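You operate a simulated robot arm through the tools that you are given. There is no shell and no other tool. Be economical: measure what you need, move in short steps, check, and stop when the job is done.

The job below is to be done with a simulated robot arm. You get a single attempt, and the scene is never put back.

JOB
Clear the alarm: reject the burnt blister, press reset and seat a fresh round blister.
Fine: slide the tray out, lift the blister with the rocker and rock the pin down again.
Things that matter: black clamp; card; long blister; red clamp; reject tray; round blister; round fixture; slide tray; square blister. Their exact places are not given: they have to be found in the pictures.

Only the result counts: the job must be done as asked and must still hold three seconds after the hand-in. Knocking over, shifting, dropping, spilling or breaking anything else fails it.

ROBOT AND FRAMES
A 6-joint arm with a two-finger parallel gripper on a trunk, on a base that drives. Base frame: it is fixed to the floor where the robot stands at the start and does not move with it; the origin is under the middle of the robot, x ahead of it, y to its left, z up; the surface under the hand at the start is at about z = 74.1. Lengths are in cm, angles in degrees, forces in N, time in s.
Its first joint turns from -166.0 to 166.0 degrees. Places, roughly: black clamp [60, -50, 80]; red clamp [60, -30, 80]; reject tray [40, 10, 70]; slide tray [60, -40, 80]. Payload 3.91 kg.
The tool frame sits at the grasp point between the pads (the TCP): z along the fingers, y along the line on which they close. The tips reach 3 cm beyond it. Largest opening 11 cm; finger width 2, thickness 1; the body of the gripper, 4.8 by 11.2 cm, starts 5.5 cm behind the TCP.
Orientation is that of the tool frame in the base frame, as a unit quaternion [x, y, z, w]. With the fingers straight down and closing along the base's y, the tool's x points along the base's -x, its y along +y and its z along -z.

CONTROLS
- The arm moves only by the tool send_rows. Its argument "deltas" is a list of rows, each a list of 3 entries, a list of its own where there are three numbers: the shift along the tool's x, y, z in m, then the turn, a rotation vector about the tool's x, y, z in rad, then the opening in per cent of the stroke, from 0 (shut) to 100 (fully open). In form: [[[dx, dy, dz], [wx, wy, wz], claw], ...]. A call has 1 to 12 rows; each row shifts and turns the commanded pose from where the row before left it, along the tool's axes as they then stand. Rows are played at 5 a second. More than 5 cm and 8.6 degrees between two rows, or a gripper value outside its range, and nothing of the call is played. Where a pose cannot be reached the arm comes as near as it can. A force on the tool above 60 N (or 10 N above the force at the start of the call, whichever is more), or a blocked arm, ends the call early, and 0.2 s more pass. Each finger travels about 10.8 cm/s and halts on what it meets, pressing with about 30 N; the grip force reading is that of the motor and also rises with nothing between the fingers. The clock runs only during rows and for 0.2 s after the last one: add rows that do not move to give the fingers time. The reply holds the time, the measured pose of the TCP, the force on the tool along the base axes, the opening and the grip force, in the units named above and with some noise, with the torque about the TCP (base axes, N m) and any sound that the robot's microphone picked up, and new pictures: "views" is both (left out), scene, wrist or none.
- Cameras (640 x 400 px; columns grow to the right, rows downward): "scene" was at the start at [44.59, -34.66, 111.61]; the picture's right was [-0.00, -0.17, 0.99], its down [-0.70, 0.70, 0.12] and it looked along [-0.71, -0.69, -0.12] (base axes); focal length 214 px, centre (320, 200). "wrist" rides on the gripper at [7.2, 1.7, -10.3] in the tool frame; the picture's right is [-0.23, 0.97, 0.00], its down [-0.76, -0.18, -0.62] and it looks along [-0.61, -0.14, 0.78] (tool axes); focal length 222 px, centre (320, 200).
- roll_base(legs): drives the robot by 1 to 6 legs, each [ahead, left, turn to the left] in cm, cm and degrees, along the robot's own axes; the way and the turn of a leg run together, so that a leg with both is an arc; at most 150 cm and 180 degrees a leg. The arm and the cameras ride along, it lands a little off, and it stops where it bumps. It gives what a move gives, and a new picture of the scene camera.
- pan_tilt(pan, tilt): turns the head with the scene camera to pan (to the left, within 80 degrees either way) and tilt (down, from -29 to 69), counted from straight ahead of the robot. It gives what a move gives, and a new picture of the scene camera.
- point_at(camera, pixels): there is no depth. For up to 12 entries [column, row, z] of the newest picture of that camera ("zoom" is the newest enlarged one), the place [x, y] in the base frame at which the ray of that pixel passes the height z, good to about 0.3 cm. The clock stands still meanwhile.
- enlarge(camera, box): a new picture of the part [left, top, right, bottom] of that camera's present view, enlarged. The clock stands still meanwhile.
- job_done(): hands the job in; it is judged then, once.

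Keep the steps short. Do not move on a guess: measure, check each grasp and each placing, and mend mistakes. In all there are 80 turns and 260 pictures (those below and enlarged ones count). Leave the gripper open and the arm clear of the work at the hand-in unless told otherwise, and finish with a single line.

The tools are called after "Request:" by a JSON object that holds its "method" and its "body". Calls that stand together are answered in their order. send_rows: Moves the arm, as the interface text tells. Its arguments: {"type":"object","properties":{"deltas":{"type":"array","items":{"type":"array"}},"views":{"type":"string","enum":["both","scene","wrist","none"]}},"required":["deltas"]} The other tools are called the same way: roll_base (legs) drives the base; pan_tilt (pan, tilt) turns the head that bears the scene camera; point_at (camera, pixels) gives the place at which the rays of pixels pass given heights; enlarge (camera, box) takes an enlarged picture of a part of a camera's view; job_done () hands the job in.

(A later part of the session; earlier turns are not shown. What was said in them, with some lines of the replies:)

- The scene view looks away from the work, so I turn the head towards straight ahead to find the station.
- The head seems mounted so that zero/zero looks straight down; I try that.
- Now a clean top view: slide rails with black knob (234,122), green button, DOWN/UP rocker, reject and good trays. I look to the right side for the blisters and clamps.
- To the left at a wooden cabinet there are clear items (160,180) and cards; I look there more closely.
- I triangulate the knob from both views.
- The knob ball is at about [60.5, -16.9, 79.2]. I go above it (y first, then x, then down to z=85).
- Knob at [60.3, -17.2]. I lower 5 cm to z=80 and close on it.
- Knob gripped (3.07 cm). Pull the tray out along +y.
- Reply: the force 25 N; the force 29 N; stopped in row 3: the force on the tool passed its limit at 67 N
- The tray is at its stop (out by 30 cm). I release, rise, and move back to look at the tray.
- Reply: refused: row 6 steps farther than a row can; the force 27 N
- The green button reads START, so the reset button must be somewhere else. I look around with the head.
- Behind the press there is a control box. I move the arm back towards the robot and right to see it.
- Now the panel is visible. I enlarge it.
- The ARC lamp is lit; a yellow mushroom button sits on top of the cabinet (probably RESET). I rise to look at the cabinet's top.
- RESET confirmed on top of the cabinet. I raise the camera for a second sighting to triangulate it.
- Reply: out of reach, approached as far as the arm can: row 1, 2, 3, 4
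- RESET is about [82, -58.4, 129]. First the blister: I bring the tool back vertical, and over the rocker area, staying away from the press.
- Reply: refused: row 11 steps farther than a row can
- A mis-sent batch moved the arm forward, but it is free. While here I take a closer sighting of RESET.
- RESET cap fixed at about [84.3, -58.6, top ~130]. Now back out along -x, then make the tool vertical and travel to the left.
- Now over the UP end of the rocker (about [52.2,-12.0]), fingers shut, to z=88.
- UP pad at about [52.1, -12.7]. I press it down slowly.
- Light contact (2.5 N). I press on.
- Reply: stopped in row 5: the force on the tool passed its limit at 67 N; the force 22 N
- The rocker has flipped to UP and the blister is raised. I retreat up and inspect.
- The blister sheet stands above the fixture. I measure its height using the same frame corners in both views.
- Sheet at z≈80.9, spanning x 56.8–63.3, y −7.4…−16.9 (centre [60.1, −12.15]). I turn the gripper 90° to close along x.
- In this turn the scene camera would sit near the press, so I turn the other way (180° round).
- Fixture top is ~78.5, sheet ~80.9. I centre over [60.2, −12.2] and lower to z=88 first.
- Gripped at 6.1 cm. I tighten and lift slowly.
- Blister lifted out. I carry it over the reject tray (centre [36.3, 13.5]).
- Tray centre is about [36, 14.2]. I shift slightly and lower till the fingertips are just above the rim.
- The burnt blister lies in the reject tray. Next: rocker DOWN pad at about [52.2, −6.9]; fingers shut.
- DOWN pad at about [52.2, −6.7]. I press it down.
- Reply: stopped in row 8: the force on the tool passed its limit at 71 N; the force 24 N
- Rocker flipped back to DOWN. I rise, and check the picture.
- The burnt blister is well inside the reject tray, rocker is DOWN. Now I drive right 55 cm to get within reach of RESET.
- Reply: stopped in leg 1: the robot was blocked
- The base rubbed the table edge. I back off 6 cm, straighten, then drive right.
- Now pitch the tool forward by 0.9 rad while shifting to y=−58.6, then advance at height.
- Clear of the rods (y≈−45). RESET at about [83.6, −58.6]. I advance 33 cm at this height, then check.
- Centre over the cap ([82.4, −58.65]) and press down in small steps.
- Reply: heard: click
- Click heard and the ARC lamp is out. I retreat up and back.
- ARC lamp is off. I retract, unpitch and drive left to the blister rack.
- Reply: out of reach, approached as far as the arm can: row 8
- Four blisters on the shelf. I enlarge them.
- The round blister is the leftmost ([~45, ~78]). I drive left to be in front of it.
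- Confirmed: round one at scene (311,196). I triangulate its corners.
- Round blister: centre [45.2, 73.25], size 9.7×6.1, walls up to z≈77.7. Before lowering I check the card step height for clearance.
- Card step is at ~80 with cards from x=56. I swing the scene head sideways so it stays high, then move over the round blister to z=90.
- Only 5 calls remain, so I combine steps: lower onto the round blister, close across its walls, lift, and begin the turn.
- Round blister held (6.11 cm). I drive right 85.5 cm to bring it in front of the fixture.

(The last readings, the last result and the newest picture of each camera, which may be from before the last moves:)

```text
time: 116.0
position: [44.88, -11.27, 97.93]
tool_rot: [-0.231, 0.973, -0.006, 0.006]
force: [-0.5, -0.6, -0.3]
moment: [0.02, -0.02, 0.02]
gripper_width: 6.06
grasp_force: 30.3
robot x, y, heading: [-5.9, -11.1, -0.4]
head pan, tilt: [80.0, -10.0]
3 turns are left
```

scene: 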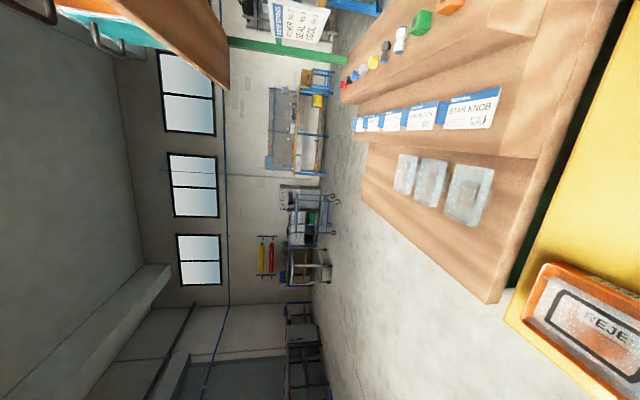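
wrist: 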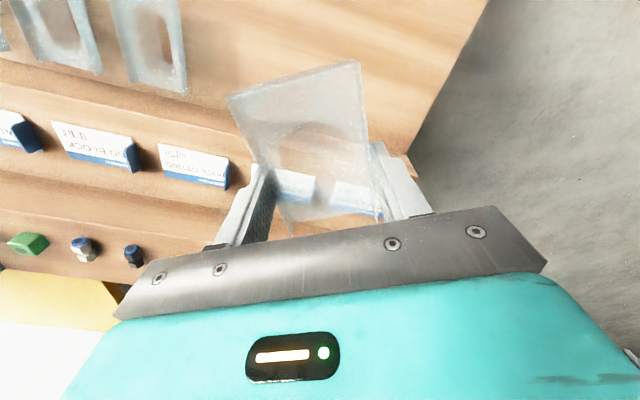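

Rotate the remaining 63° while lowering to z≈90, then advance over the fixture.

Request:
{"method": "send_rows", "body": {"deltas": [[[0, 0, 0.01], [0, 0, -0.138], 47], [[0, 0, 0.01], [0, 0, -0.138], 47], [[0, 0, 0.01], [0, 0, -0.138], 47], [[0, 0, 0.01], [0, 0, -0.138], 47], [[0, 0, 0.01], [0, 0, -0.138], 47], [[0, 0, 0.01], [0, 0, -0.138], 47], [[0, 0, 0.01], [0, 0, -0.138], 47], [[0, 0, 0.01], [0, 0, -0.139], 47], [[0.002, -0.0383, 0], [0, 0, 0], 47], [[0.002, -0.0383, 0], [0, 0, 0], 47], [[0.002, -0.0383, 0], [0, 0, 0], 47], [[0.0018, -0.0383, 0], [0, 0, 0], 47]], "views": "both"}}

```text
time: 118.6
position: [60.32, -12.08, 90.0]
tool_rot: [0.708, -0.706, 0.008, -0.002]
force: [-0.7, 0.2, 0.4]
moment: [0.02, -0.01, 0.03]
gripper_width: 6.06
grasp_force: 29.9
robot x, y, heading: [-5.94, -11.27, -0.5]
head pan, tilt: [80.0, -10.0]
2 turns are left
```

scene: 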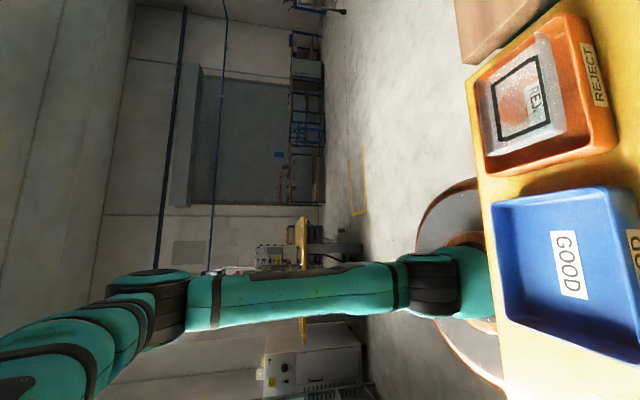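
wrist: 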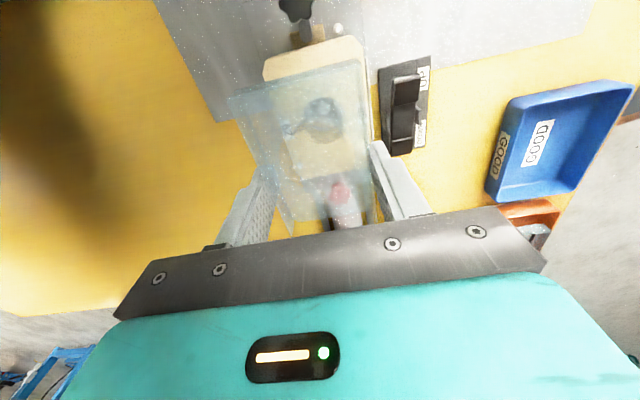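

Blister sits over the fixture; from the wrist view its centre lies about 0.45 cm towards −y of the TCP, so I shift +0.38 cm in y and −0.1 in x. Then I lower to z=82 so the dome enters the round hole, release slowly and rise.

Request:
{"method": "send_rows", "body": {"deltas": [[[-0.0038, 0.001, 0.01], [0, 0, 0], 47], [[0, 0, 0.03], [0, 0, 0], 47], [[0, 0, 0.02], [0, 0, 0], 47], [[0, 0, 0.012], [0, 0, 0], 47], [[0, 0, 0.008], [0, 0, 0], 47], [[0, 0, 0], [0, 0, 0], 47], [[0, 0, 0], [0, 0, 0], 58], [[0, 0, 0], [0, 0, 0], 70], [[0, 0, -0.03], [0, 0, 0], 72], [[0, 0, -0.045], [0, 0, 0], 75], [[0, 0, -0.045], [0, 0, 0], 80], [[0, 0.02, -0.04], [0, 0, 0], 80]], "views": "both"}}

```text
time: 121.2
position: [58.17, -11.71, 97.98]
tool_rot: [0.708, -0.706, 0.008, -0.002]
force: [0.4, 0.8, -0.9]
moment: [0.0, 0.03, -0.01]
gripper_width: 8.81
grasp_force: 0.0
robot x, y, heading: [-5.71, -11.3, -0.4]
head pan, tilt: [80.0, -10.0]
1 turns are left
```

scene: 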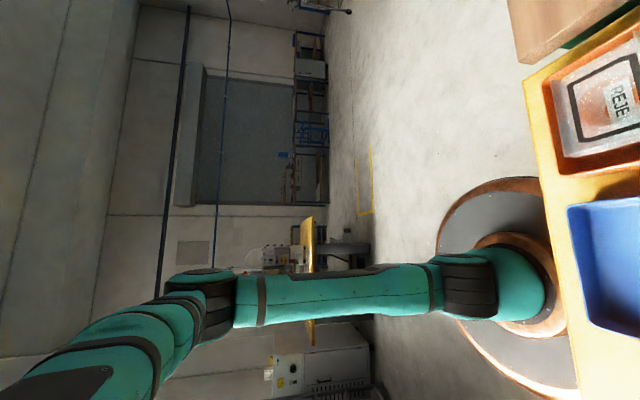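
wrist: 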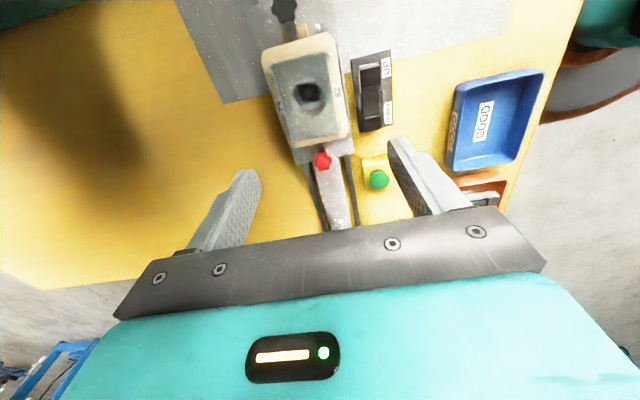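

The wrist view shows the fresh round blister sitting level and centred in the round fixture. The rocker is down and the gripper is open and clear, so I hand in.

Request:
{"method": "job_done", "body": {}}

```text
The job is handed in.
```

The burnt blister is in the reject tray, RESET was pressed and the ARC lamp went out, and a fresh round blister sits in the round fixture with the pin down, though I checked its seating in only one wrist picture.
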